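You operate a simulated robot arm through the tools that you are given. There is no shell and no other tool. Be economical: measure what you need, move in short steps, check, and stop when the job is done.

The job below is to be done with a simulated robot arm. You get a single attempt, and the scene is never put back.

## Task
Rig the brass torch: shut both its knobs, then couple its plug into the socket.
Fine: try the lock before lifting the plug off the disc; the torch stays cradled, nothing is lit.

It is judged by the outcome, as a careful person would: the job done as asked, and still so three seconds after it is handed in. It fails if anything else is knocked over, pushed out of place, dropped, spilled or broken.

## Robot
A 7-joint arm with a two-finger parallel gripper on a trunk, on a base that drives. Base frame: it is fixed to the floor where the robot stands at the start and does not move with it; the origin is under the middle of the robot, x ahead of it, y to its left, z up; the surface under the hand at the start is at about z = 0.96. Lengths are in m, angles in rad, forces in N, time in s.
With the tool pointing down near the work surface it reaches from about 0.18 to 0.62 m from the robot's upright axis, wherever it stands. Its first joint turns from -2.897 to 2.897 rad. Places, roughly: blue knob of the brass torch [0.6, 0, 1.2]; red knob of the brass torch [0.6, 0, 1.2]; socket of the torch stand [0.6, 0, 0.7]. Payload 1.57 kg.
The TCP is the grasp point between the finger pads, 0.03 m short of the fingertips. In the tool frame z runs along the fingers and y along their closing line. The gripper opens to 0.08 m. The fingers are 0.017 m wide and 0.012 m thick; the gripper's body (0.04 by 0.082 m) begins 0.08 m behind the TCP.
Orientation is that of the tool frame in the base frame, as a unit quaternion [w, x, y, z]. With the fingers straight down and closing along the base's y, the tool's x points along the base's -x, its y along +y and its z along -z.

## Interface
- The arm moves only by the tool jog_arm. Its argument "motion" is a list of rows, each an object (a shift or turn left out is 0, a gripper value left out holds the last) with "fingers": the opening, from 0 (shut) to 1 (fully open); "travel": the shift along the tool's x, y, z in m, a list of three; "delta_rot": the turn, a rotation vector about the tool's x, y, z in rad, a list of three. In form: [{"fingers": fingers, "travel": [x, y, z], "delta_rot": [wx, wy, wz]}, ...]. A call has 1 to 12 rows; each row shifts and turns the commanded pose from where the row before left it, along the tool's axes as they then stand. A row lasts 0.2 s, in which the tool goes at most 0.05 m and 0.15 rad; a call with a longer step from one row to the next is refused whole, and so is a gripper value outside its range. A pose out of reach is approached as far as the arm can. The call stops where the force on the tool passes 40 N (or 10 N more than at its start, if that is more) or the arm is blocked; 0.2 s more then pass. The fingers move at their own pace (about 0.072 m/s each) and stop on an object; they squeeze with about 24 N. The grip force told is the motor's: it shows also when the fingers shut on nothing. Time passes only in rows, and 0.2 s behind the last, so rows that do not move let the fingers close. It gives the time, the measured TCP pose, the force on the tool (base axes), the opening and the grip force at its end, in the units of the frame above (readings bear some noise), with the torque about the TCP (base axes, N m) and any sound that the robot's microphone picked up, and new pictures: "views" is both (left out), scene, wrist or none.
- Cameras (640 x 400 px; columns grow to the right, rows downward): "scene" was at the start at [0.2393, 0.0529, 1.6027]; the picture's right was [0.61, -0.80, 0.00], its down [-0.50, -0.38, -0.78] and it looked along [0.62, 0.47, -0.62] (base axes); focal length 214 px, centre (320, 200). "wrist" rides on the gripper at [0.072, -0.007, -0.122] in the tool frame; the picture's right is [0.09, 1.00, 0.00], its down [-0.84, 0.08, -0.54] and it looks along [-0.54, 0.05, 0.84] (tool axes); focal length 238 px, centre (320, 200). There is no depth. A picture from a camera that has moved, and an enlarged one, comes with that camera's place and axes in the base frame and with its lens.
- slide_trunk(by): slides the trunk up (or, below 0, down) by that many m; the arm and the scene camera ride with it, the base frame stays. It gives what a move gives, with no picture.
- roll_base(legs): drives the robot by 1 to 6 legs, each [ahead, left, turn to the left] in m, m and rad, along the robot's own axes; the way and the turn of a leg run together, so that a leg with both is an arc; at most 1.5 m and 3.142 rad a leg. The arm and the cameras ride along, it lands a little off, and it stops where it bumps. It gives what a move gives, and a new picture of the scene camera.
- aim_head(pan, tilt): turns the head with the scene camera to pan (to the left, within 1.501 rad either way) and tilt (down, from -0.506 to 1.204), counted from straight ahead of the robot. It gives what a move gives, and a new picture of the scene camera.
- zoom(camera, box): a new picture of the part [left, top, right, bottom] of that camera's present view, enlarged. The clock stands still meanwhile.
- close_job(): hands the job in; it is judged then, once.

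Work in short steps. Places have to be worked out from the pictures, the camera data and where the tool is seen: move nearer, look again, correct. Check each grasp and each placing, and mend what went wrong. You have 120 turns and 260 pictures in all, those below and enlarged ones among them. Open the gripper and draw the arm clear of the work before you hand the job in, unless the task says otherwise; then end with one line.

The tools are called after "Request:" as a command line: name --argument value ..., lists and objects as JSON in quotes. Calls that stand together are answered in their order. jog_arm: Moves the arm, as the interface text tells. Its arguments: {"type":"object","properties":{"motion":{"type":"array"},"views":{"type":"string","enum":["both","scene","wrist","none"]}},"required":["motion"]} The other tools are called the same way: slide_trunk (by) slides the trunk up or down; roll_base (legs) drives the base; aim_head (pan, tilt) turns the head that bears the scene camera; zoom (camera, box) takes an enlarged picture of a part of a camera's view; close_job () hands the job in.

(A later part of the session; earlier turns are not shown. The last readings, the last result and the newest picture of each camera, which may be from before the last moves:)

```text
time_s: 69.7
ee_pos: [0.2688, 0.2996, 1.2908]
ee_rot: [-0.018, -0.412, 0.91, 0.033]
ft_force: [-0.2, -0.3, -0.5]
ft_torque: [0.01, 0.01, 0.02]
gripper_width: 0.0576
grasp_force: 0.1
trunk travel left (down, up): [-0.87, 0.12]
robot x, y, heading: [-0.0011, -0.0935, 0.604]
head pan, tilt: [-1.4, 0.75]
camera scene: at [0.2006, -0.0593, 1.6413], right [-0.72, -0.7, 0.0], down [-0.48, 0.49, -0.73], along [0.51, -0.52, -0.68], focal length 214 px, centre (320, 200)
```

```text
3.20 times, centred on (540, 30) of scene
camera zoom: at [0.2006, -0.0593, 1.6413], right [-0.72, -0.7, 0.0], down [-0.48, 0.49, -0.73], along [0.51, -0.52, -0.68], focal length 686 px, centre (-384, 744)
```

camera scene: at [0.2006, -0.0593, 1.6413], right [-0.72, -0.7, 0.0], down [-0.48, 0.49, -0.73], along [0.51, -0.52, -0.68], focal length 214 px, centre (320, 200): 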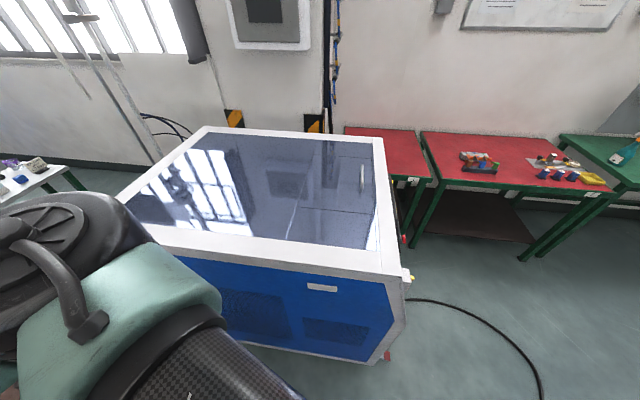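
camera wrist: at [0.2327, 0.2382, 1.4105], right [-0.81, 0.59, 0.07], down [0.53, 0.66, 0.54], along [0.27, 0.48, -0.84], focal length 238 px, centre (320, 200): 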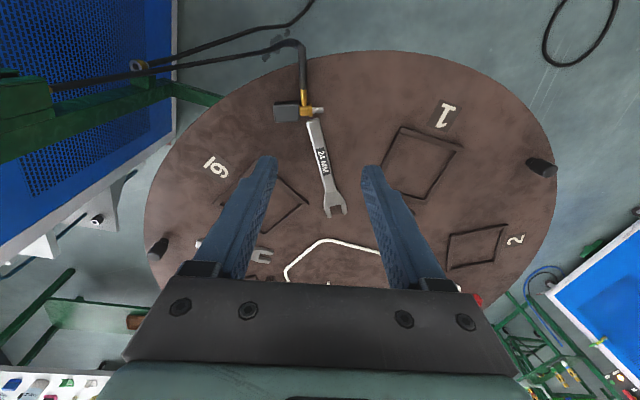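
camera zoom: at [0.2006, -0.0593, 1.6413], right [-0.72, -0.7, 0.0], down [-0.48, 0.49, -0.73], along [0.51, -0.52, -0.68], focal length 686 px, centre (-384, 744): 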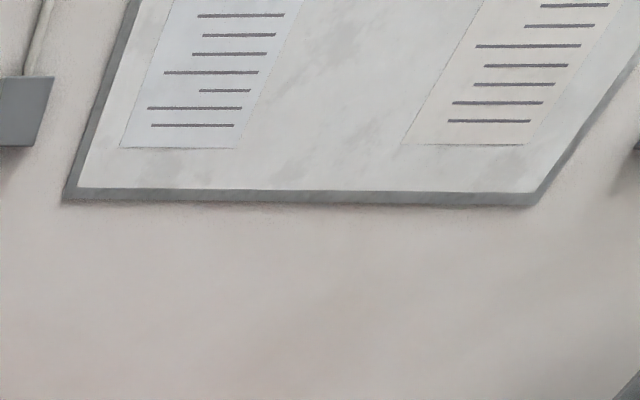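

Those tables look like unrelated stations. I'll look closely at the disc itself and what is under it for any lock.

Request:
aim_head --pan 0.3 --tilt 0.7

Request:
zoom --camera "scene" --box '[120, 160, 280, 260]'

Request:
zoom --camera "scene" --box '[250, 160, 410, 260]'

Request:
zoom --camera "scene" --box '[120, 260, 320, 385]'

```text
time_s: 71.4
ee_pos: [0.2695, 0.2998, 1.2908]
ee_rot: [-0.019, -0.413, 0.91, 0.033]
ft_force: [0.0, 0.0, -0.5]
ft_torque: [-0.01, 0.04, 0.03]
gripper_width: 0.0573
grasp_force: 0.0
trunk travel left (down, up): [-0.87, 0.12]
robot x, y, heading: [0.0015, -0.0981, 0.604]
head pan, tilt: [0.3, 0.7]
camera scene: at [0.1956, 0.0666, 1.6455], right [0.78, -0.62, 0.0], down [-0.4, -0.5, -0.76], along [0.48, 0.6, -0.64], focal length 214 px, centre (320, 200)
```

scene: 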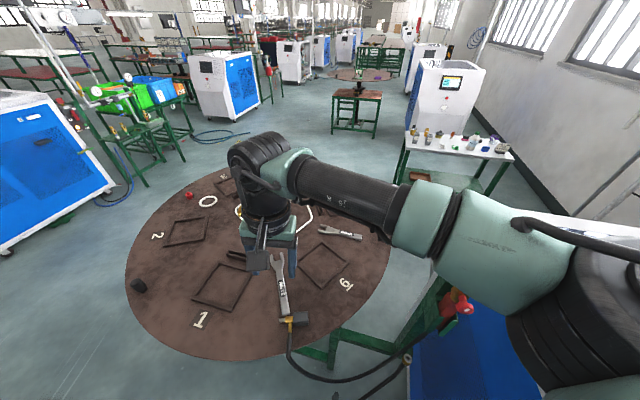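

```text
4.00 times, centred on (200, 210) of scene
camera zoom: at [0.1956, 0.0666, 1.6455], right [0.78, -0.62, 0.0], down [-0.4, -0.5, -0.76], along [0.48, 0.6, -0.64], focal length 858 px, centre (800, 160)
```

zoom: 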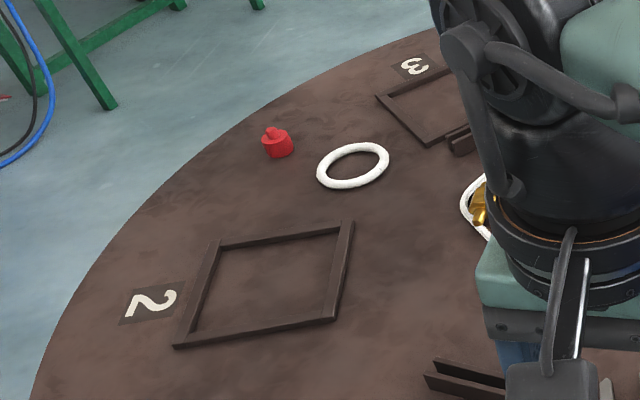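

```text
4.00 times, centred on (330, 210) of scene
camera zoom: at [0.1956, 0.0666, 1.6455], right [0.78, -0.62, 0.0], down [-0.4, -0.5, -0.76], along [0.48, 0.6, -0.64], focal length 858 px, centre (280, 160)
```

zoom: 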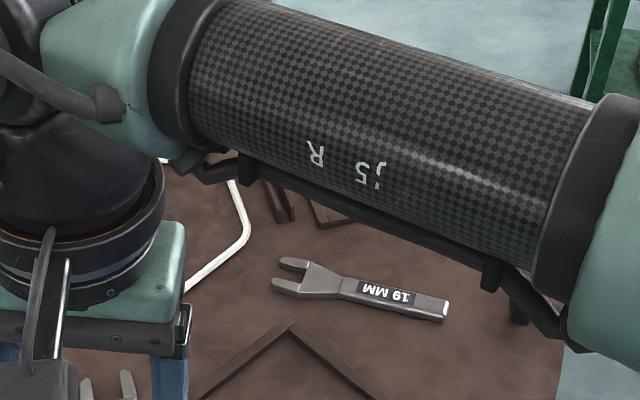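

```text
3.20 times, centred on (220, 322) of scene
camera zoom: at [0.1956, 0.0666, 1.6455], right [0.78, -0.62, 0.0], down [-0.4, -0.5, -0.76], along [0.48, 0.6, -0.64], focal length 686 px, centre (640, -192)
```

zoom: 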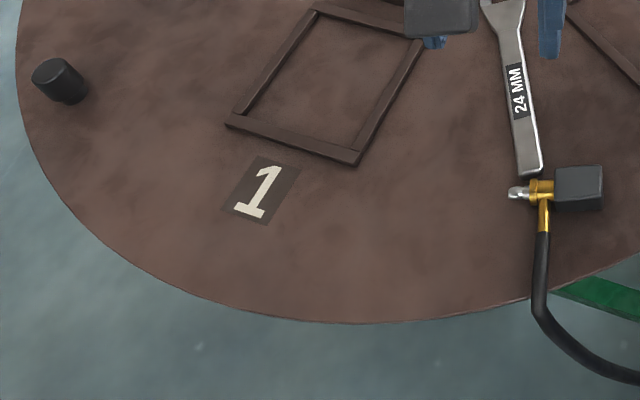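

The pegs suggest the disc is an indexing table that should be locked; a lock might also be on the panel. I'll back off and take a lower view of both the disc's underside and the panel.

Request:
roll_base --legs '[[-0.5, 0, 0]]'

Request:
slide_trunk --by -0.35

Request:
aim_head --pan 0.25 --tilt 0.45

Request:
aim_head --pan -0.75 --tilt 0.45

```text
time_s: 74.4
ee_pos: [-0.1382, 0.0222, 1.2905]
ee_rot: [-0.018, -0.41, 0.911, 0.033]
ft_force: [0.3, 0.3, 0.0]
ft_torque: [-0.01, -0.02, -0.02]
gripper_width: 0.0575
grasp_force: 0.1
trunk travel left (down, up): [-0.87, 0.12]
robot x, y, heading: [-0.4031, -0.3762, 0.594]
head pan, tilt: [0.3, 0.7]
camera scene: at [-0.2112, -0.2119, 1.6455], right [0.78, -0.62, 0.0], down [-0.4, -0.5, -0.76], along [0.48, 0.6, -0.64], focal length 214 px, centre (320, 200)
```

scene: 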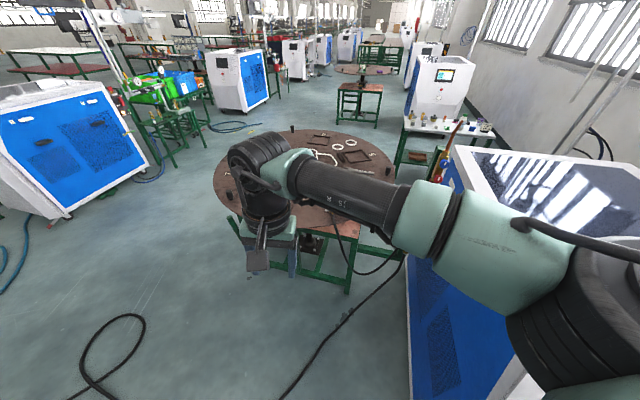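

```text
time_s: 77.8
ee_pos: [-0.1369, 0.0221, 0.9402]
ee_rot: [-0.017, -0.41, 0.911, 0.033]
ft_force: [0.0, 0.9, 1.0]
ft_torque: [-0.01, 0.03, 0.04]
gripper_width: 0.0575
grasp_force: 0.2
trunk travel left (down, up): [-0.52, 0.47]
robot x, y, heading: [-0.4043, -0.3783, 0.595]
head pan, tilt: [0.3, 0.7]
```

```text
time_s: 78.5
ee_pos: [-0.1382, 0.0215, 0.9409]
ee_rot: [-0.019, -0.409, 0.912, 0.033]
ft_force: [0.1, -0.1, 0.8]
ft_torque: [0.06, -0.01, -0.02]
gripper_width: 0.0578
grasp_force: 0.1
trunk travel left (down, up): [-0.52, 0.47]
robot x, y, heading: [-0.4091, -0.3757, 0.593]
head pan, tilt: [0.25, 0.45]
camera scene: at [-0.2036, -0.2096, 1.3177], right [0.75, -0.66, 0.0], down [-0.29, -0.33, -0.9], along [0.6, 0.67, -0.44], focal length 214 px, centre (320, 200)
```

scene: 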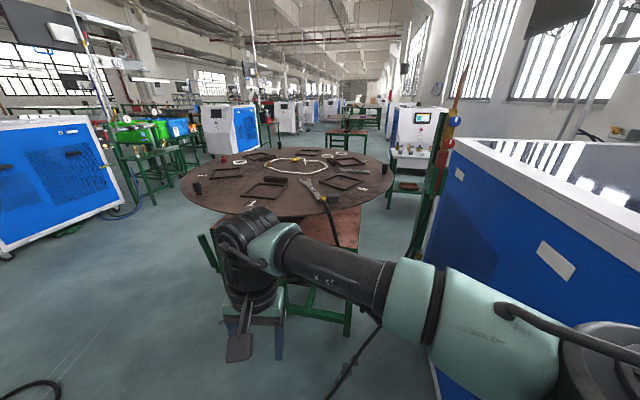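

```text
time_s: 79.8
ee_pos: [-0.1383, 0.0224, 0.9407]
ee_rot: [-0.018, -0.41, 0.911, 0.033]
ft_force: [0.8, -0.4, -0.1]
ft_torque: [0.02, -0.01, 0.03]
gripper_width: 0.0576
grasp_force: 0.0
trunk travel left (down, up): [-0.52, 0.47]
robot x, y, heading: [-0.4064, -0.3724, 0.594]
head pan, tilt: [-0.75, 0.45]
camera scene: at [-0.1738, -0.2925, 1.3177], right [-0.15, -0.99, 0.0], down [-0.43, 0.07, -0.9], along [0.89, -0.14, -0.44], focal length 214 px, centre (320, 200)
```

scene: 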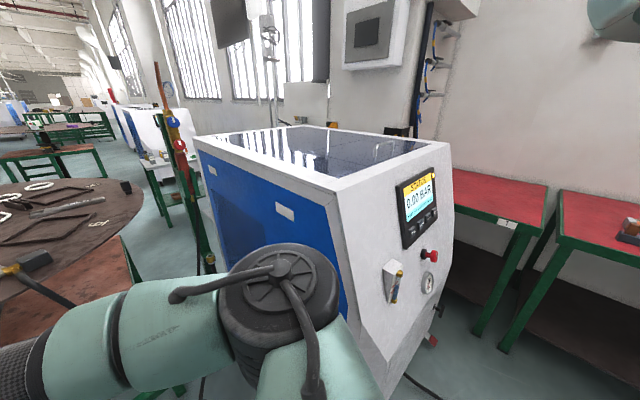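

Request:
zoom --camera "scene" --box '[370, 160, 460, 360]'

Request:
zoom --camera "scene" --box '[380, 220, 460, 280]'

```text
2.00 times, centred on (415, 260) of scene
camera zoom: at [-0.1738, -0.2925, 1.3177], right [-0.15, -0.99, 0.0], down [-0.43, 0.07, -0.9], along [0.89, -0.14, -0.44], focal length 429 px, centre (130, 80)
```

zoom: 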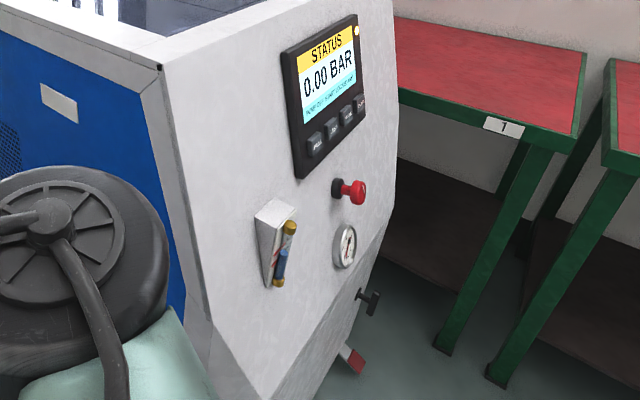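

```text
6.67 times, centred on (420, 250) of scene
camera zoom: at [-0.1738, -0.2925, 1.3177], right [-0.15, -0.99, 0.0], down [-0.43, 0.07, -0.9], along [0.89, -0.14, -0.44], focal length 1430 px, centre (-347, -133)
```

zoom: 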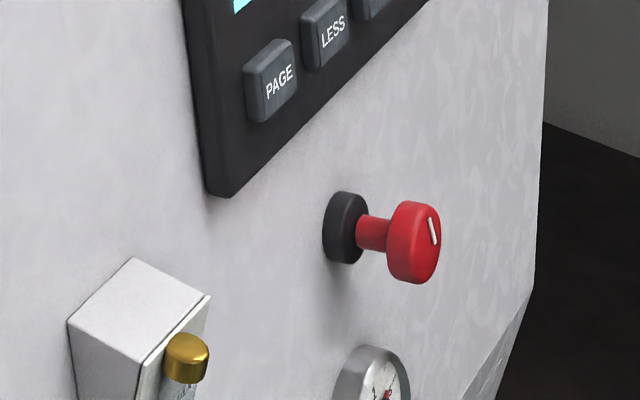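

That is the machine's stop button and gauge, not part of the torch rig. I'll check the disc's rim and underside from this low view.

Request:
aim_head --pan 0.25 --tilt 0.45

Request:
zoom --camera "scene" --box '[170, 140, 300, 230]'

Request:
zoom --camera "scene" --box '[280, 140, 410, 230]'

Request:
zoom --camera "scene" --box '[270, 200, 430, 350]'

```text
time_s: 81.1
ee_pos: [-0.138, 0.0221, 0.9405]
ee_rot: [-0.018, -0.41, 0.911, 0.033]
ft_force: [0.1, 1.0, 0.0]
ft_torque: [0.01, 0.01, 0.01]
gripper_width: 0.0577
grasp_force: 0.0
trunk travel left (down, up): [-0.52, 0.47]
robot x, y, heading: [-0.4075, -0.374, 0.595]
head pan, tilt: [0.25, 0.45]
camera scene: at [-0.2035, -0.2097, 1.3177], right [0.75, -0.66, 0.0], down [-0.29, -0.33, -0.9], along [0.6, 0.67, -0.44], focal length 214 px, centre (320, 200)
```

scene: 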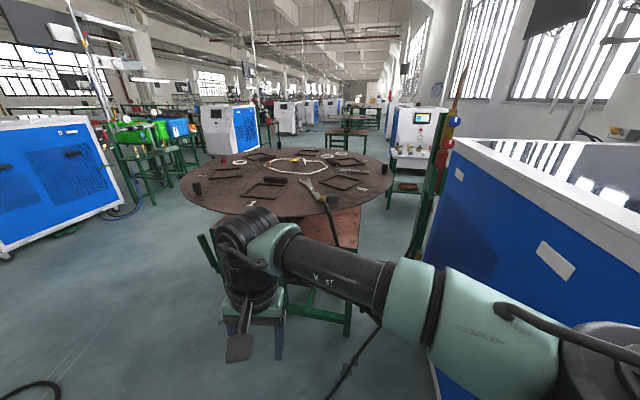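

```text
4.44 times, centred on (235, 185) of scene
camera zoom: at [-0.2035, -0.2097, 1.3177], right [0.75, -0.66, 0.0], down [-0.29, -0.33, -0.9], along [0.6, 0.67, -0.44], focal length 953 px, centre (698, 267)
```

zoom: 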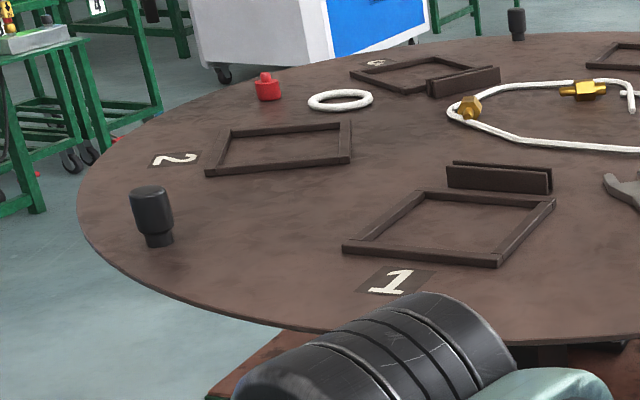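

```text
4.44 times, centred on (345, 185) of scene
camera zoom: at [-0.2035, -0.2097, 1.3177], right [0.75, -0.66, 0.0], down [-0.29, -0.33, -0.9], along [0.6, 0.67, -0.44], focal length 953 px, centre (209, 267)
```

zoom: 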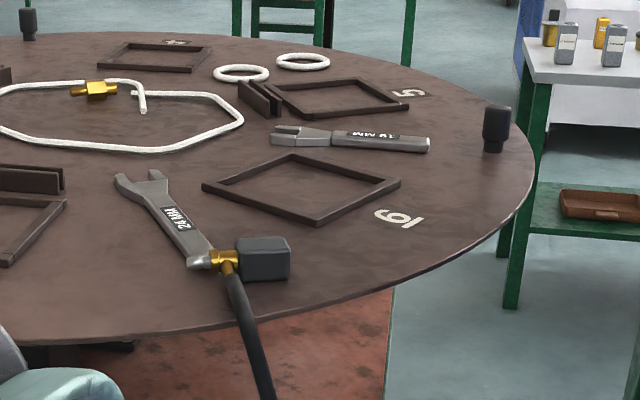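

```text
2.67 times, centred on (350, 275) of scene
camera zoom: at [-0.2035, -0.2097, 1.3177], right [0.75, -0.66, 0.0], down [-0.29, -0.33, -0.9], along [0.6, 0.67, -0.44], focal length 572 px, centre (240, 0)
```

zoom: 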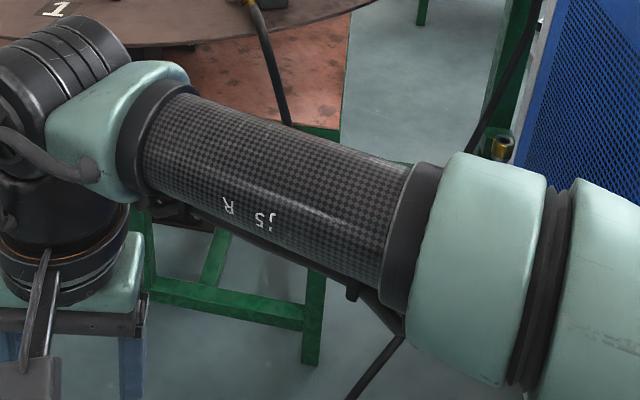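

The three black pegs are the disc's turning handles (disc centre about (0.45, 0.75), pegs at radius 0.49), so "try the lock" most sensibly means checking that the turntable doesn't turn. I'll drive to the left peg near (-0.04, 0.70) and test it gently.

Request:
slide_trunk --by 0.33

Request:
roll_base --legs '[[0.504, 0.376, 0], [0, 0, 0.6]]'

Request:
jog_arm --motion '[{}]' --views "wrist"

```text
time_s: 84.3
ee_pos: [-0.1371, 0.0211, 1.2702]
ee_rot: [-0.018, -0.41, 0.911, 0.033]
ft_force: [0.1, -0.7, 0.5]
ft_torque: [0.02, 0.01, 0.02]
gripper_width: 0.0573
grasp_force: 0.0
trunk travel left (down, up): [-0.85, 0.14]
robot x, y, heading: [-0.4081, -0.3732, 0.6]
head pan, tilt: [0.25, 0.45]
```

```text
time_s: 89.5
ee_pos: [-0.2042, 0.6951, 1.2694]
ee_rot: [-0.027, -0.663, 0.748, 0.026]
ft_force: [-0.4, 0.5, 0.3]
ft_torque: [-0.01, 0.0, 0.0]
gripper_width: 0.0579
grasp_force: 0.0
trunk travel left (down, up): [-0.85, 0.14]
robot x, y, heading: [-0.2036, 0.2177, 1.201]
head pan, tilt: [0.25, 0.45]
camera scene: at [-0.1266, 0.4673, 1.6477], right [0.99, -0.12, 0.0], down [-0.05, -0.43, -0.9], along [0.11, 0.89, -0.44], focal length 214 px, centre (320, 200)
```

scene: 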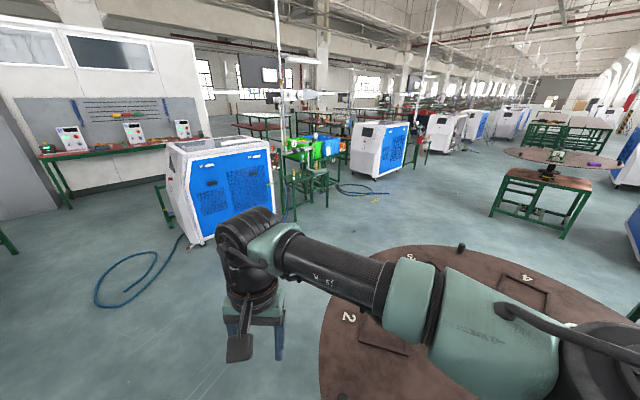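

```text
time_s: 89.9
ee_pos: [-0.2045, 0.6966, 1.2694]
ee_rot: [-0.027, -0.663, 0.748, 0.026]
ft_force: [-0.7, 0.3, 0.0]
ft_torque: [-0.02, 0.02, 0.02]
gripper_width: 0.0576
grasp_force: 0.0
trunk travel left (down, up): [-0.85, 0.14]
robot x, y, heading: [-0.201, 0.2169, 1.198]
head pan, tilt: [0.25, 0.45]
camera wrist: at [-0.197, 0.6231, 1.391], right [-1.0, 0.03, 0.08], down [0.06, 0.84, 0.54], along [-0.05, 0.55, -0.84], focal length 238 px, centre (320, 200)
```

wrist: 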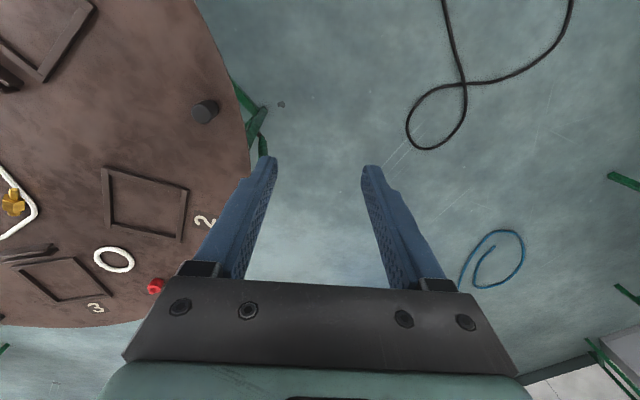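

A similar turntable in the background may show the lock's form; zooming on it.

Request:
zoom --camera "scene" --box '[480, 130, 640, 250]'

Request:
zoom --camera "wrist" --box '[150, 60, 290, 180]'

```text
3.33 times, centred on (560, 190) of scene
camera zoom: at [-0.1264, 0.4672, 1.6477], right [0.99, -0.12, 0.0], down [-0.05, -0.43, -0.9], along [0.11, 0.89, -0.44], focal length 715 px, centre (-480, 233)
```

zoom: 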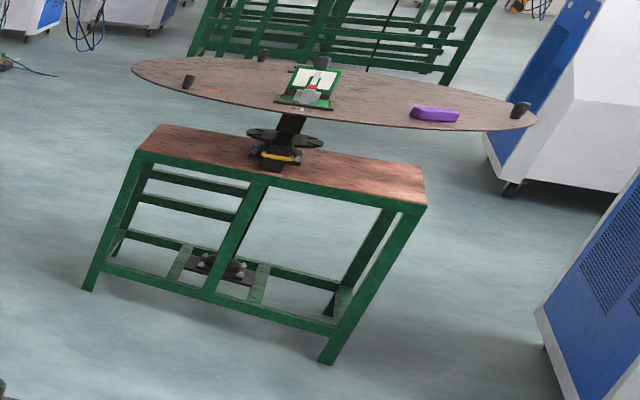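

```text
3.33 times, centred on (220, 120) of wrist
camera zoom: at [-0.197, 0.6231, 1.391], right [-1.0, 0.03, 0.08], down [0.06, 0.84, 0.54], along [-0.05, 0.55, -0.84], focal length 794 px, centre (653, 467)
```

zoom: 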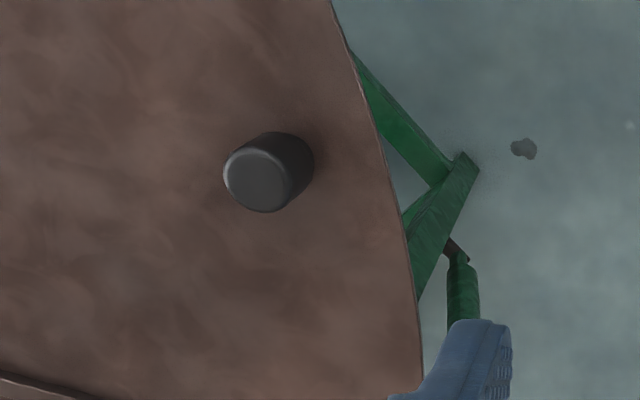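

The other turntable shows an index plate with a lock under the disc, so testing the disc is right. Peg top is near [-0.052, 0.70, 1.02]; I'll move above it with open fingers.

Request:
jog_arm --motion '[{"fingers": 1.0, "travel": [0, -0.038, 0], "delta_rot": [0.076, 0, 0]}, {"travel": [0, -0.038, 0]}, {"travel": [0, -0.038, 0]}, {"travel": [0, -0.038, 0]}, {"travel": [0, 0, 0.045]}, {"travel": [0, 0, 0.045]}, {"travel": [0, 0, 0.04]}]' --views "wrist"

```text
time_s: 91.5
ee_pos: [-0.0536, 0.679, 1.138]
ee_rot: [-0.001, -0.664, 0.748, -0.003]
ft_force: [-0.1, -0.4, -0.1]
ft_torque: [0.02, -0.04, -0.01]
gripper_width: 0.0797
grasp_force: 0.0
trunk travel left (down, up): [-0.85, 0.14]
robot x, y, heading: [-0.2, 0.2171, 1.201]
head pan, tilt: [0.25, 0.45]
camera wrist: at [-0.0565, 0.6068, 1.2596], right [-1.0, 0.03, 0.0], down [0.02, 0.84, 0.54], along [0.01, 0.54, -0.84], focal length 238 px, centre (320, 200)
```

wrist: 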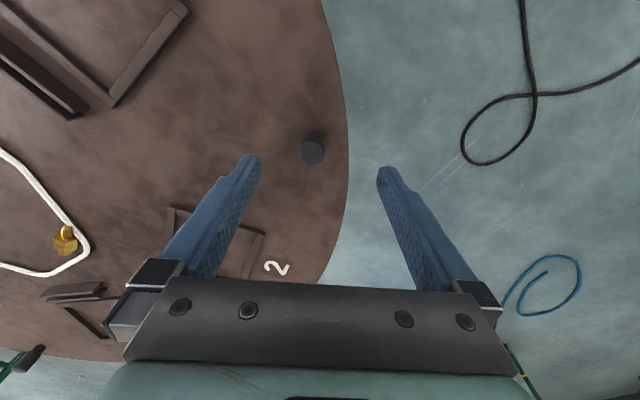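

Centre the hand over the peg and descend to TCP z≈1.02.

Request:
jog_arm --motion '[{"travel": [-0.023, -0.0055, 0]}, {"travel": [0, 0, 0.04]}, {"travel": [0, 0, 0.04]}, {"travel": [0, 0, 0.02]}, {"travel": [0, 0, 0.015]}]' --views "wrist"

```text
time_s: 92.7
ee_pos: [-0.045, 0.6988, 1.0219]
ee_rot: [-0.002, -0.664, 0.748, -0.001]
ft_force: [0.0, 0.8, 0.1]
ft_torque: [-0.02, 0.0, 0.02]
gripper_width: 0.0801
grasp_force: 0.1
trunk travel left (down, up): [-0.85, 0.14]
robot x, y, heading: [-0.2003, 0.2182, 1.202]
head pan, tilt: [0.25, 0.45]
camera wrist: at [-0.0477, 0.6267, 1.1431], right [-1.0, 0.03, 0.0], down [0.02, 0.84, 0.54], along [0.01, 0.54, -0.84], focal length 238 px, centre (320, 200)
```

wrist: 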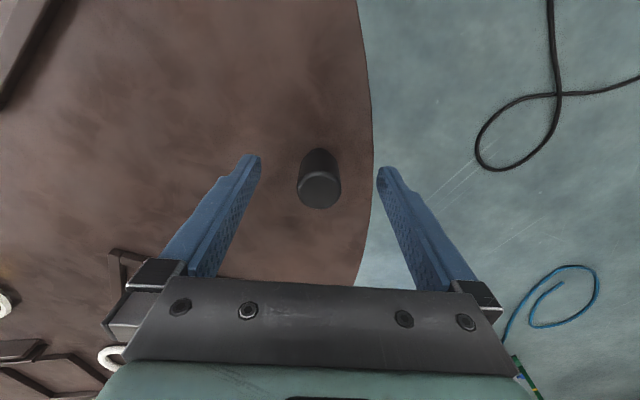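

The peg stands between the fingers. Close gently, then try to move it 1 cm tangentially.

Request:
jog_arm --motion '[{"travel": [0, 0, 0.01], "fingers": 0.0}, {}, {}, {}]' --views "none"

Request:
jog_arm --motion '[{"travel": [0.004, 0, 0]}, {"travel": [0.004, 0, 0]}, {"travel": [0.004, 0, 0]}]' --views "wrist"

```text
time_s: 93.7
ee_pos: [-0.045, 0.6982, 1.013]
ee_rot: [-0.001, -0.664, 0.748, -0.002]
ft_force: [0.0, 0.8, -1.4]
ft_torque: [0.25, 0.03, 0.14]
gripper_width: 0.029
grasp_force: 38.5
trunk travel left (down, up): [-0.85, 0.14]
robot x, y, heading: [-0.2015, 0.2172, 1.205]
head pan, tilt: [0.25, 0.45]
```

```text
time_s: 94.5
ee_pos: [-0.0445, 0.6915, 1.0127]
ee_rot: [0.0, -0.663, 0.749, 0.001]
ft_force: [4.6, 18.3, -6.2]
ft_torque: [0.21, 0.05, 0.24]
gripper_width: 0.0292
grasp_force: 39.4
trunk travel left (down, up): [-0.85, 0.14]
robot x, y, heading: [-0.2027, 0.2209, 1.206]
head pan, tilt: [0.25, 0.45]
camera wrist: at [-0.0472, 0.6188, 1.1337], right [-1.0, 0.03, 0.0], down [0.02, 0.84, 0.54], along [0.02, 0.54, -0.84], focal length 238 px, centre (320, 200)
```

wrist: 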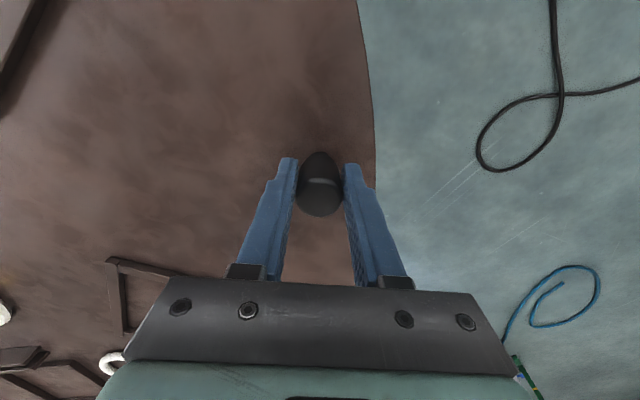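

The peg resists with ~18 N after a few mm — consistent with a locked disc with slight play. I'll return and try the other direction.

Request:
jog_arm --motion '[{"travel": [-0.004, 0, 0]}, {"travel": [-0.004, 0, 0]}, {"travel": [-0.004, 0, 0]}]' --views "none"

Request:
jog_arm --motion '[{"travel": [-0.004, 0, 0]}, {"travel": [-0.004, 0, 0]}, {"travel": [-0.004, 0, 0]}]' --views "none"

Request:
jog_arm --motion '[{"travel": [0.004, 0, 0]}, {"travel": [0.004, 0, 0]}, {"travel": [0.004, 0, 0]}, {}]' --views "wrist"

```text
time_s: 95.3
ee_pos: [-0.0468, 0.6978, 1.0119]
ee_rot: [-0.003, -0.663, 0.748, -0.003]
ft_force: [1.4, 1.6, 7.7]
ft_torque: [-0.8, -0.07, -0.02]
gripper_width: 0.0286
grasp_force: 39.1
trunk travel left (down, up): [-0.85, 0.14]
robot x, y, heading: [-0.2026, 0.2128, 1.199]
head pan, tilt: [0.25, 0.45]
```

```text
time_s: 96.1
ee_pos: [-0.0458, 0.704, 1.0124]
ee_rot: [-0.004, -0.665, 0.747, -0.004]
ft_force: [-5.8, -22.4, 7.7]
ft_torque: [0.33, -0.54, 0.29]
gripper_width: 0.0288
grasp_force: 38.8
trunk travel left (down, up): [-0.85, 0.14]
robot x, y, heading: [-0.1981, 0.2183, 1.2]
head pan, tilt: [0.25, 0.45]
```

```text
time_s: 97.1
ee_pos: [-0.0464, 0.6998, 1.0119]
ee_rot: [0.0, -0.664, 0.748, -0.001]
ft_force: [-7.3, -1.9, -3.6]
ft_torque: [1.11, 0.02, 0.33]
gripper_width: 0.0289
grasp_force: 39.0
trunk travel left (down, up): [-0.85, 0.14]
robot x, y, heading: [-0.2002, 0.2158, 1.203]
head pan, tilt: [0.25, 0.45]
camera wrist: at [-0.048, 0.6277, 1.1337], right [-1.0, 0.03, 0.0], down [0.02, 0.84, 0.54], along [0.01, 0.54, -0.84], focal length 238 px, centre (320, 200)
```

wrist: 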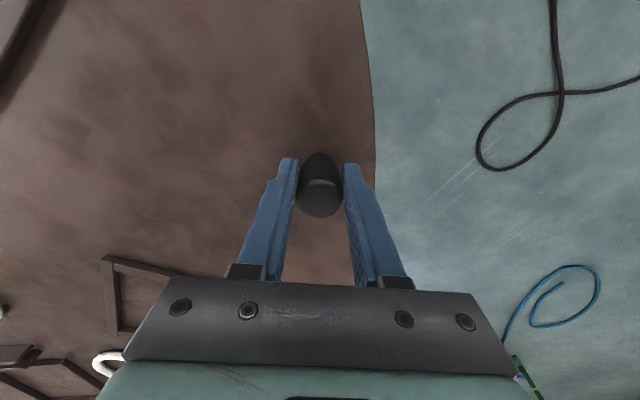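

Force builds symmetrically (±20 N within ~6 mm) and the disc comes back: it is locked. Release, lift away, and return to the plug.

Request:
jog_arm --motion '[{"fingers": 1.0}, {}, {}, {"travel": [0, 0, -0.045]}, {"travel": [0, 0, -0.05]}, {"travel": [0, 0.0, -0.05]}, {"travel": [0, 0.038, -0.05]}, {"travel": [0, 0.038, -0.05]}, {"travel": [0.02, 0.038, 0]}, {"travel": [0, 0.038, 0]}]' --views "wrist"

Request:
roll_base --legs '[[0, 0, -0.6], [-0.015, -0.375, 0]]'

Request:
jog_arm --motion '[{}]' --views "wrist"

```text
refused: row 7 steps farther than a row can; nothing moved
```

```text
time_s: 98.0
ee_pos: [-0.0446, 0.6946, 1.0125]
ee_rot: [-0.012, -0.655, 0.756, 0.01]
ft_force: [-5.5, 1.1, 0.1]
ft_torque: [-0.46, -1.48, 0.17]
gripper_width: 0.0297
grasp_force: 39.2
trunk travel left (down, up): [-0.85, 0.14]
robot x, y, heading: [-0.2015, 0.217, 1.165]
head pan, tilt: [0.25, 0.45]
stopped in leg 1: the force on the tool passed its limit at 50 N (the readings are from after the stop); the commanded pose is now the measured one
camera scene: at [-0.1182, 0.4646, 1.6477], right [0.99, -0.16, 0.0], down [-0.07, -0.43, -0.9], along [0.14, 0.89, -0.44], focal length 214 px, centre (320, 200)
```

scene: 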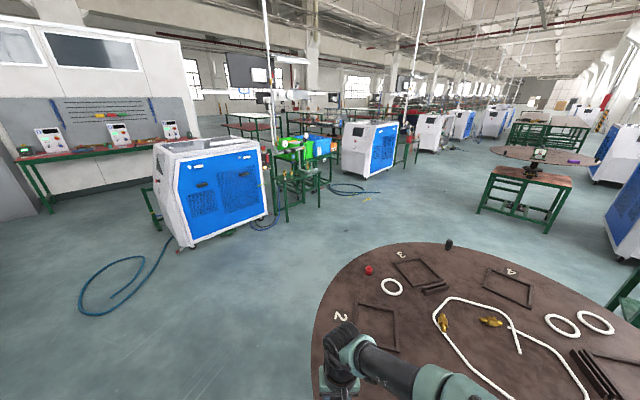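

```text
time_s: 98.4
ee_pos: [-0.0461, 0.6944, 1.012]
ee_rot: [-0.012, -0.654, 0.756, 0.01]
ft_force: [-4.5, 1.6, 1.7]
ft_torque: [-0.46, -1.3, 0.24]
gripper_width: 0.03
grasp_force: 39.1
trunk travel left (down, up): [-0.85, 0.14]
robot x, y, heading: [-0.1995, 0.2184, 1.16]
head pan, tilt: [0.25, 0.45]
camera wrist: at [-0.0453, 0.6223, 1.1333], right [-1.0, 0.05, 0.03], down [0.06, 0.84, 0.54], along [0.0, 0.54, -0.84], focal length 238 px, centre (320, 200)
```

wrist: 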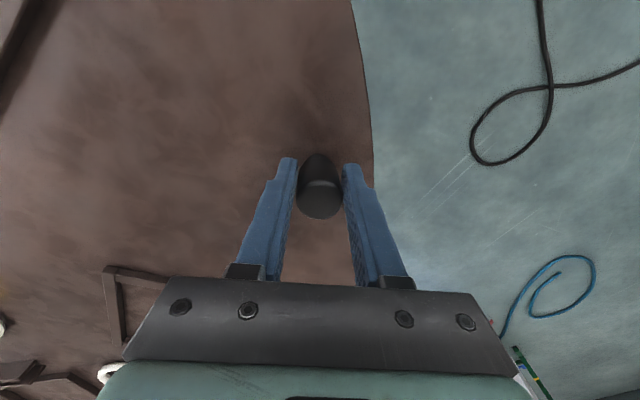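

The jog was refused, so the base turn pulled on the gripped peg but stopped safely (the lock held). Now releasing and lifting first.

Request:
jog_arm --motion '[{"fingers": 1.0}, {}, {}, {"travel": [0, 0, -0.045]}, {"travel": [0, 0, -0.045]}, {"travel": [0, 0, -0.045]}, {"travel": [0, 0.03, -0.035]}, {"travel": [0, 0.03, -0.035]}, {"travel": [0.02, 0.038, -0.02]}, {"travel": [0, 0.045, -0.01]}]' --views "wrist"

```text
time_s: 100.6
ee_pos: [-0.1801, 0.698, 1.2517]
ee_rot: [-0.012, -0.653, 0.757, 0.009]
ft_force: [-0.1, -0.3, -0.9]
ft_torque: [-0.03, -0.01, 0.01]
gripper_width: 0.0803
grasp_force: 0.0
trunk travel left (down, up): [-0.85, 0.14]
robot x, y, heading: [-0.2031, 0.219, 1.16]
head pan, tilt: [0.25, 0.45]
camera wrist: at [-0.181, 0.6257, 1.3729], right [-1.0, 0.05, 0.03], down [0.06, 0.84, 0.54], along [0.0, 0.54, -0.84], focal length 238 px, centre (320, 200)
```

wrist: 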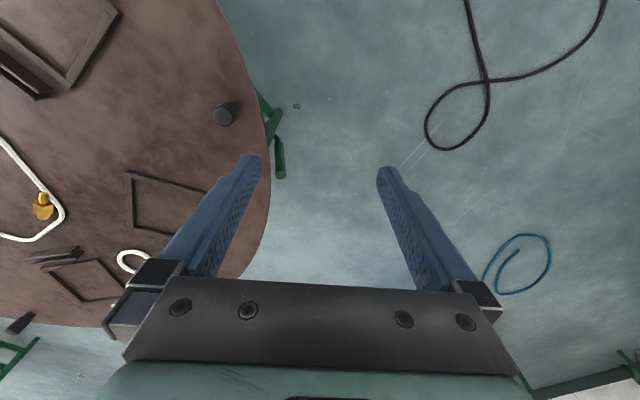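

Disc unchanged. For picking and inserting from a single base pose I choose base ≈ (-0.14, 0.27), heading -0.3: plug at ~0.45 m, and the socket straight ahead with the tool heading ≈ -17°, which keeps the hose off the machine. Driving there with the hand high.

Request:
roll_base --legs '[[0, 0, -1.46], [0.045, 0.067, 0]]'

Request:
aim_head --pan -0.1 --tilt 0.75

Request:
jog_arm --motion '[{}]' --views "wrist"

```text
time_s: 105.3
ee_pos: [0.3435, 0.2819, 1.2525]
ee_rot: [-0.003, 0.034, 0.999, 0.017]
ft_force: [0.2, 0.2, 0.6]
ft_torque: [-0.01, 0.04, 0.02]
gripper_width: 0.0802
grasp_force: 0.0
trunk travel left (down, up): [-0.85, 0.14]
robot x, y, heading: [-0.1372, 0.2637, -0.329]
head pan, tilt: [0.25, 0.45]
camera scene: at [0.1166, 0.2043, 1.6477], right [-0.08, -1.0, 0.0], down [-0.43, 0.04, -0.9], along [0.9, -0.07, -0.44], focal length 214 px, centre (320, 200)
```

scene: 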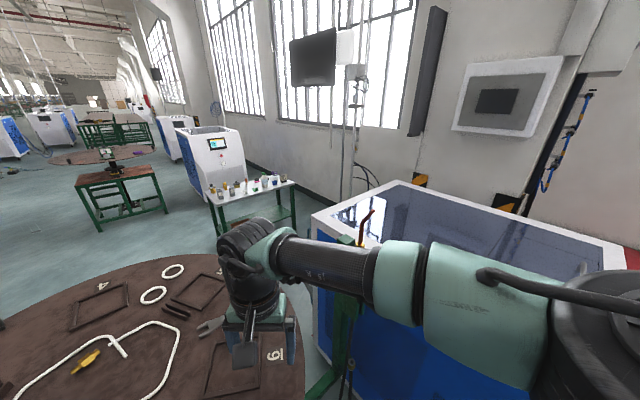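

```text
time_s: 106.1
ee_pos: [0.3432, 0.283, 1.2512]
ee_rot: [-0.002, 0.034, 0.999, 0.016]
ft_force: [1.2, 0.3, -0.4]
ft_torque: [0.0, 0.0, -0.01]
gripper_width: 0.0802
grasp_force: 0.0
trunk travel left (down, up): [-0.85, 0.14]
robot x, y, heading: [-0.1392, 0.2686, -0.334]
head pan, tilt: [-0.099, 0.75]
camera scene: at [0.0998, 0.1769, 1.6214], right [-0.42, -0.91, 0.0], down [-0.62, 0.28, -0.73], along [0.67, -0.31, -0.68], focal length 214 px, centre (320, 200)
```

scene: 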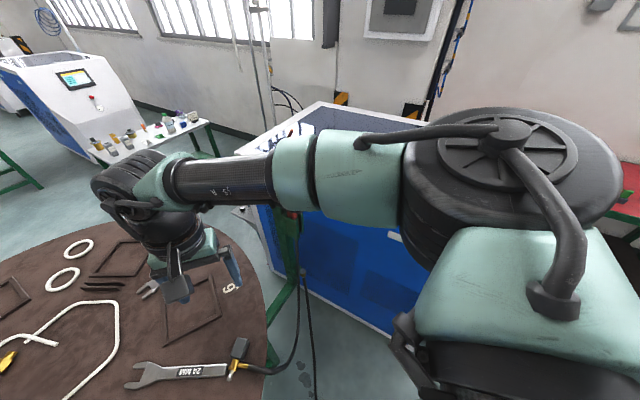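

```text
time_s: 106.5
ee_pos: [0.3436, 0.2822, 1.2529]
ee_rot: [-0.002, 0.034, 0.999, 0.016]
ft_force: [-0.5, -0.1, 0.0]
ft_torque: [-0.01, 0.03, -0.01]
gripper_width: 0.0797
grasp_force: 0.1
trunk travel left (down, up): [-0.85, 0.14]
robot x, y, heading: [-0.1404, 0.262, -0.33]
head pan, tilt: [-0.099, 0.75]
camera wrist: at [0.2715, 0.2766, 1.373], right [-0.02, 1.0, 0.03], down [0.84, 0.0, 0.54], along [0.54, 0.04, -0.84], focal length 238 px, centre (320, 200)
```

wrist: 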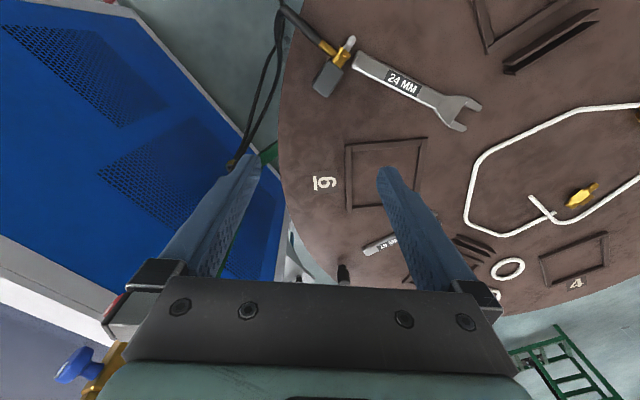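

Block centre confirmed at [0.31, 0.30], tip direction 146° in the base xy-plane. Aligning above the block: rotate the tool ~+0.52 about its z and shift.

Request:
jog_arm --motion '[{"travel": [0.0353, 0.0167, 0], "delta_rot": [0.032, 0, 0]}, {"delta_rot": [0, 0, 0.13]}, {"travel": [0, 0, 0.04], "delta_rot": [0, 0, 0.13]}, {"travel": [0, 0, 0.04], "delta_rot": [0, 0, 0.13]}, {"travel": [0, 0, 0.04], "delta_rot": [0, 0, 0.13]}]' --views "wrist"

Request:
zoom --camera "wrist" --box '[240, 60, 400, 180]'

```text
time_s: 107.7
ee_pos: [0.3102, 0.2985, 1.1315]
ee_rot: [-0.003, 0.292, 0.956, 0.001]
ft_force: [0.7, 0.2, 0.2]
ft_torque: [-0.05, -0.02, -0.01]
gripper_width: 0.0799
grasp_force: 0.0
trunk travel left (down, up): [-0.85, 0.14]
robot x, y, heading: [-0.1436, 0.2672, -0.332]
head pan, tilt: [-0.099, 0.75]
camera wrist: at [0.2478, 0.3334, 1.2538], right [0.48, 0.88, 0.0], down [0.74, -0.4, 0.54], along [0.47, -0.26, -0.84], focal length 238 px, centre (320, 200)
```

wrist: 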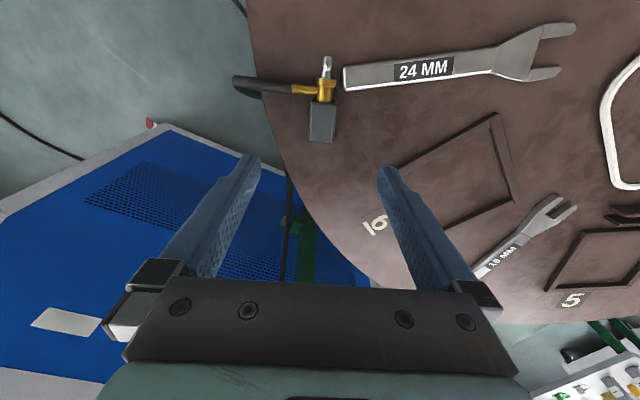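

```text
3.33 times, centred on (320, 120) of wrist
camera zoom: at [0.2478, 0.3334, 1.2538], right [0.48, 0.88, 0.0], down [0.74, -0.4, 0.54], along [0.47, -0.26, -0.84], focal length 794 px, centre (320, 467)
```

zoom: 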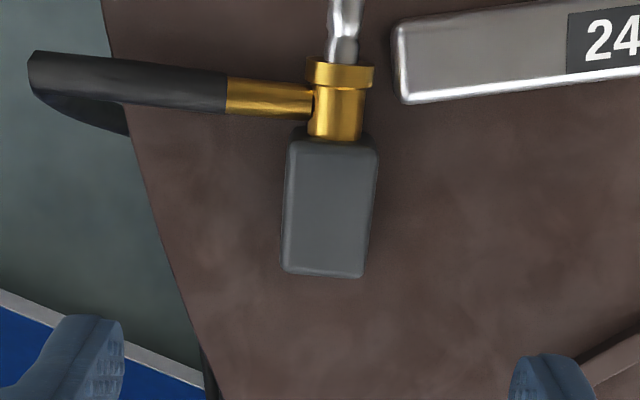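

The hand is aligned over the block (axis matches tool x, offset ~2 mm). Descending to TCP z≈0.997.

Request:
jog_arm --motion '[{"travel": [0.002, 0.002, 0.04]}, {"travel": [0, 0, 0.04]}, {"travel": [0, 0, 0.03]}, {"travel": [0, 0, 0.015]}, {"travel": [0, 0, 0.009]}]' --views "wrist"

Request:
zoom --camera "wrist" --box '[220, 90, 420, 240]'

```text
time_s: 108.9
ee_pos: [0.3081, 0.303, 0.9993]
ee_rot: [-0.002, 0.29, 0.957, -0.001]
ft_force: [0.7, 0.0, 0.9]
ft_torque: [0.01, 0.0, 0.02]
gripper_width: 0.0799
grasp_force: 0.1
trunk travel left (down, up): [-0.85, 0.14]
robot x, y, heading: [-0.1392, 0.2665, -0.336]
head pan, tilt: [-0.099, 0.75]
camera wrist: at [0.2455, 0.3384, 1.1203], right [0.48, 0.88, 0.0], down [0.74, -0.4, 0.54], along [0.47, -0.26, -0.84], focal length 238 px, centre (320, 200)
```

wrist: 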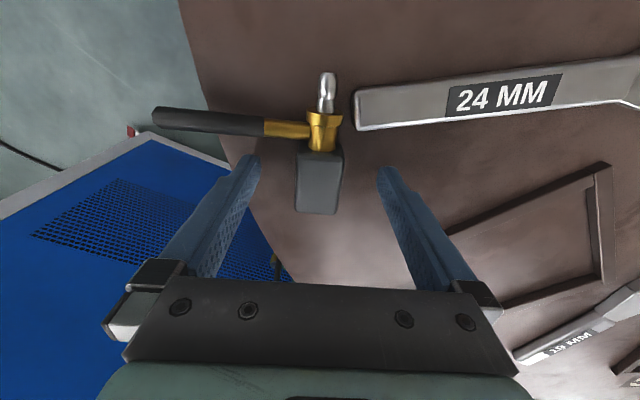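

```text
2.67 times, centred on (320, 165) of wrist
camera zoom: at [0.2455, 0.3384, 1.1203], right [0.48, 0.88, 0.0], down [0.74, -0.4, 0.54], along [0.47, -0.26, -0.84], focal length 636 px, centre (320, 293)
```

zoom: 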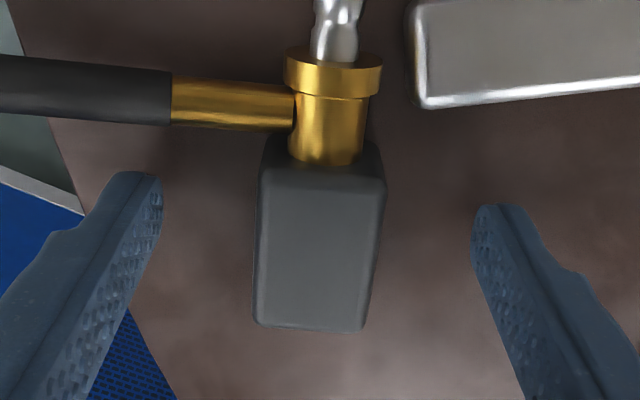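

Block is centred between the fingers, top at z≈0.987. Lower 4 mm more and close.

Request:
jog_arm --motion '[{"travel": [0, 0, 0.004]}, {"fingers": 0.0}, {}, {}, {}]' --views "wrist"

```text
time_s: 110.1
ee_pos: [0.3075, 0.3043, 0.9949]
ee_rot: [-0.003, 0.29, 0.957, 0.0]
ft_force: [0.8, -0.2, 0.8]
ft_torque: [0.01, 0.0, -0.01]
gripper_width: 0.0295
grasp_force: 24.1
trunk travel left (down, up): [-0.85, 0.14]
robot x, y, heading: [-0.137, 0.2671, -0.334]
head pan, tilt: [-0.099, 0.75]
camera wrist: at [0.2449, 0.3385, 1.1162], right [0.48, 0.88, 0.0], down [0.74, -0.4, 0.54], along [0.47, -0.26, -0.84], focal length 238 px, centre (320, 200)
```

wrist: 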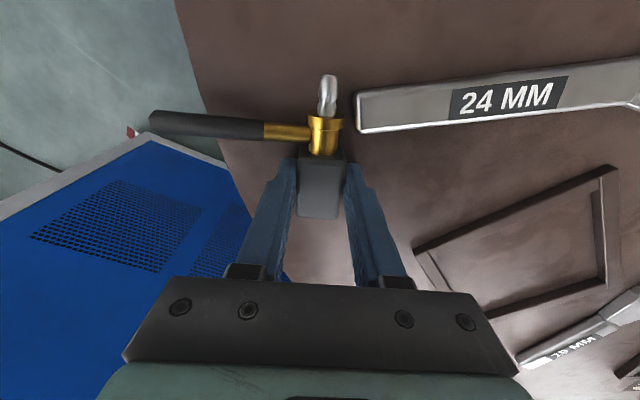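

The plug's block is held (29.5 mm). Lifting 10 cm straight up and checking the grasp.

Request:
jog_arm --motion '[{"travel": [0, 0, -0.02]}, {"travel": [0, 0, -0.04]}, {"travel": [0, 0, -0.045]}, {"travel": [0, 0, -0.045]}]' --views "both"

Request:
zoom --camera "wrist" --box '[240, 60, 400, 240]'

```text
time_s: 111.1
ee_pos: [0.3057, 0.3042, 1.1453]
ee_rot: [-0.003, 0.291, 0.957, -0.001]
ft_force: [0.2, 0.7, -1.6]
ft_torque: [-0.02, -0.03, 0.05]
gripper_width: 0.0295
grasp_force: 24.2
trunk travel left (down, up): [-0.85, 0.14]
robot x, y, heading: [-0.1372, 0.2667, -0.328]
head pan, tilt: [-0.099, 0.75]
camera scene: at [0.0997, 0.1771, 1.6213], right [-0.42, -0.91, 0.0], down [-0.62, 0.29, -0.73], along [0.66, -0.31, -0.68], focal length 214 px, centre (320, 200)
camera wrist: at [0.2437, 0.3392, 1.2668], right [0.48, 0.88, 0.0], down [0.74, -0.4, 0.54], along [0.47, -0.26, -0.84], focal length 238 px, centre (320, 200)
```

scene: 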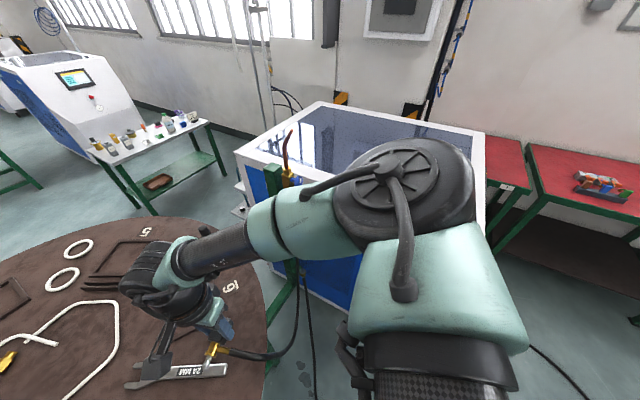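
wrist: 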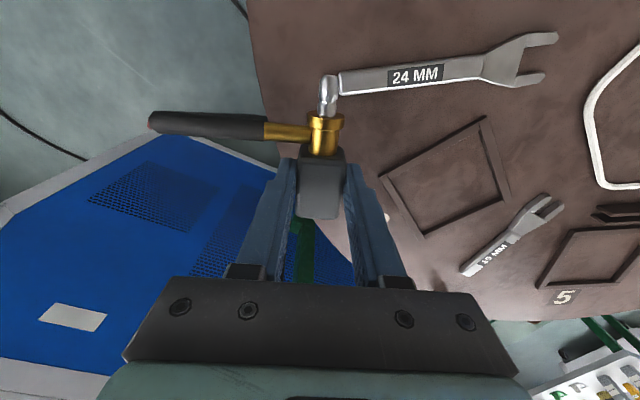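

```text
2.22 times, centred on (320, 150) of wrist
camera zoom: at [0.2437, 0.3392, 1.2668], right [0.48, 0.88, 0.0], down [0.74, -0.4, 0.54], along [0.47, -0.26, -0.84], focal length 530 px, centre (320, 311)
```

zoom: 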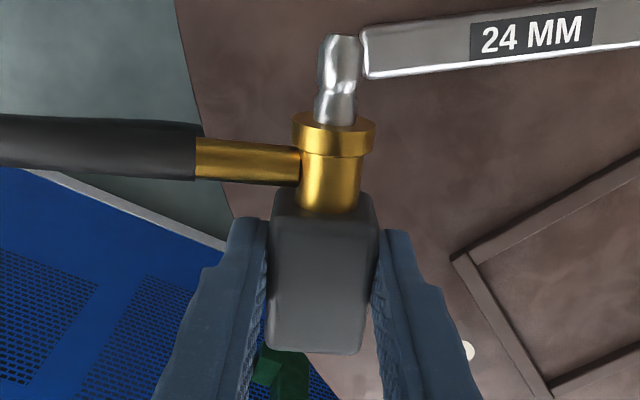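

Plug lifted cleanly; its tip is ~58 mm along tool x from the TCP, collar at 39 mm. Now pitching the tool up so the tip turns down, in stages.

Request:
jog_arm --motion '[{"delta_rot": [0, -0.14, 0], "travel": [0, 0, -0.01]}, {"delta_rot": [0, -0.14, 0], "travel": [0, 0, -0.01]}, {"delta_rot": [0, -0.14, 0]}, {"delta_rot": [0, -0.14, 0]}, {"delta_rot": [0, -0.14, 0]}, {"delta_rot": [0, -0.14, 0]}]' --views "scene"

```text
time_s: 112.5
ee_pos: [0.3069, 0.3056, 1.1646]
ee_rot: [0.389, 0.264, 0.875, -0.118]
ft_force: [-1.2, 0.0, -2.0]
ft_torque: [0.03, -0.03, 0.01]
gripper_width: 0.0293
grasp_force: 23.8
trunk travel left (down, up): [-0.85, 0.14]
robot x, y, heading: [-0.1366, 0.2665, -0.33]
head pan, tilt: [-0.099, 0.75]
camera scene: at [0.1004, 0.1779, 1.6213], right [-0.42, -0.91, 0.0], down [-0.62, 0.28, -0.73], along [0.66, -0.31, -0.68], focal length 214 px, centre (320, 200)
```

scene: 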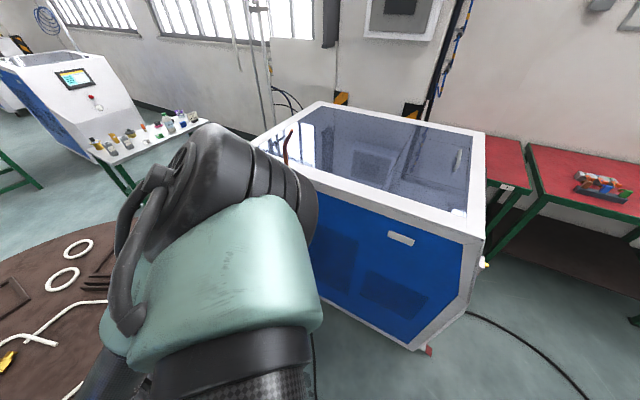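

Moving the plug out past the disc's edge (toward about [0.39, 0.12]) before lowering and finishing the pitch.

Request:
jog_arm --motion '[{"travel": [-0.0222, -0.0211, 0.0247]}, {"travel": [-0.0222, -0.0211, 0.0247]}, {"travel": [-0.0222, -0.0211, 0.0247]}, {"travel": [-0.0222, -0.0211, 0.0247]}, {"travel": [-0.0222, -0.0211, 0.0247]}, {"delta_rot": [-0.06, -0.13, 0]}, {"delta_rot": [-0.06, -0.13, 0]}]' --views "both"

```text
time_s: 114.1
ee_pos: [0.4012, 0.1469, 1.1806]
ee_rot: [0.51, 0.226, 0.823, -0.105]
ft_force: [0.2, 0.1, -1.5]
ft_torque: [0.03, 0.01, 0.01]
gripper_width: 0.0295
grasp_force: 24.3
out of reach, approached as far as the arm can: row 7
trunk travel left (down, up): [-0.85, 0.14]
robot x, y, heading: [-0.135, 0.2683, -0.327]
head pan, tilt: [-0.099, 0.75]
camera scene: at [0.1012, 0.1793, 1.6213], right [-0.42, -0.91, 0.0], down [-0.62, 0.28, -0.73], along [0.66, -0.31, -0.68], focal length 214 px, centre (320, 200)
camera wrist: at [0.2732, 0.2088, 1.1721], right [0.44, 0.9, -0.02], down [-0.07, 0.06, 1.0], along [0.89, -0.44, 0.09], focal length 238 px, centre (320, 200)
```

scene: 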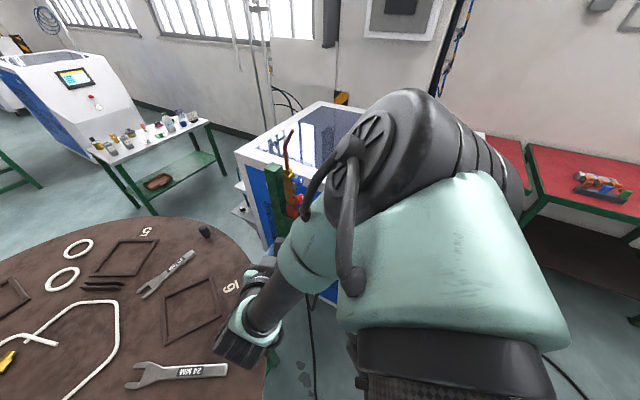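
wrist: 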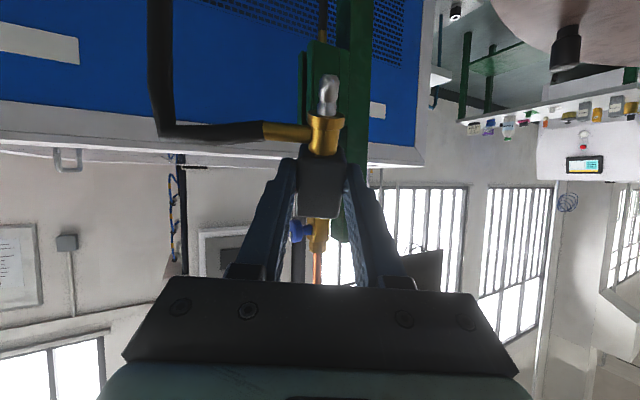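

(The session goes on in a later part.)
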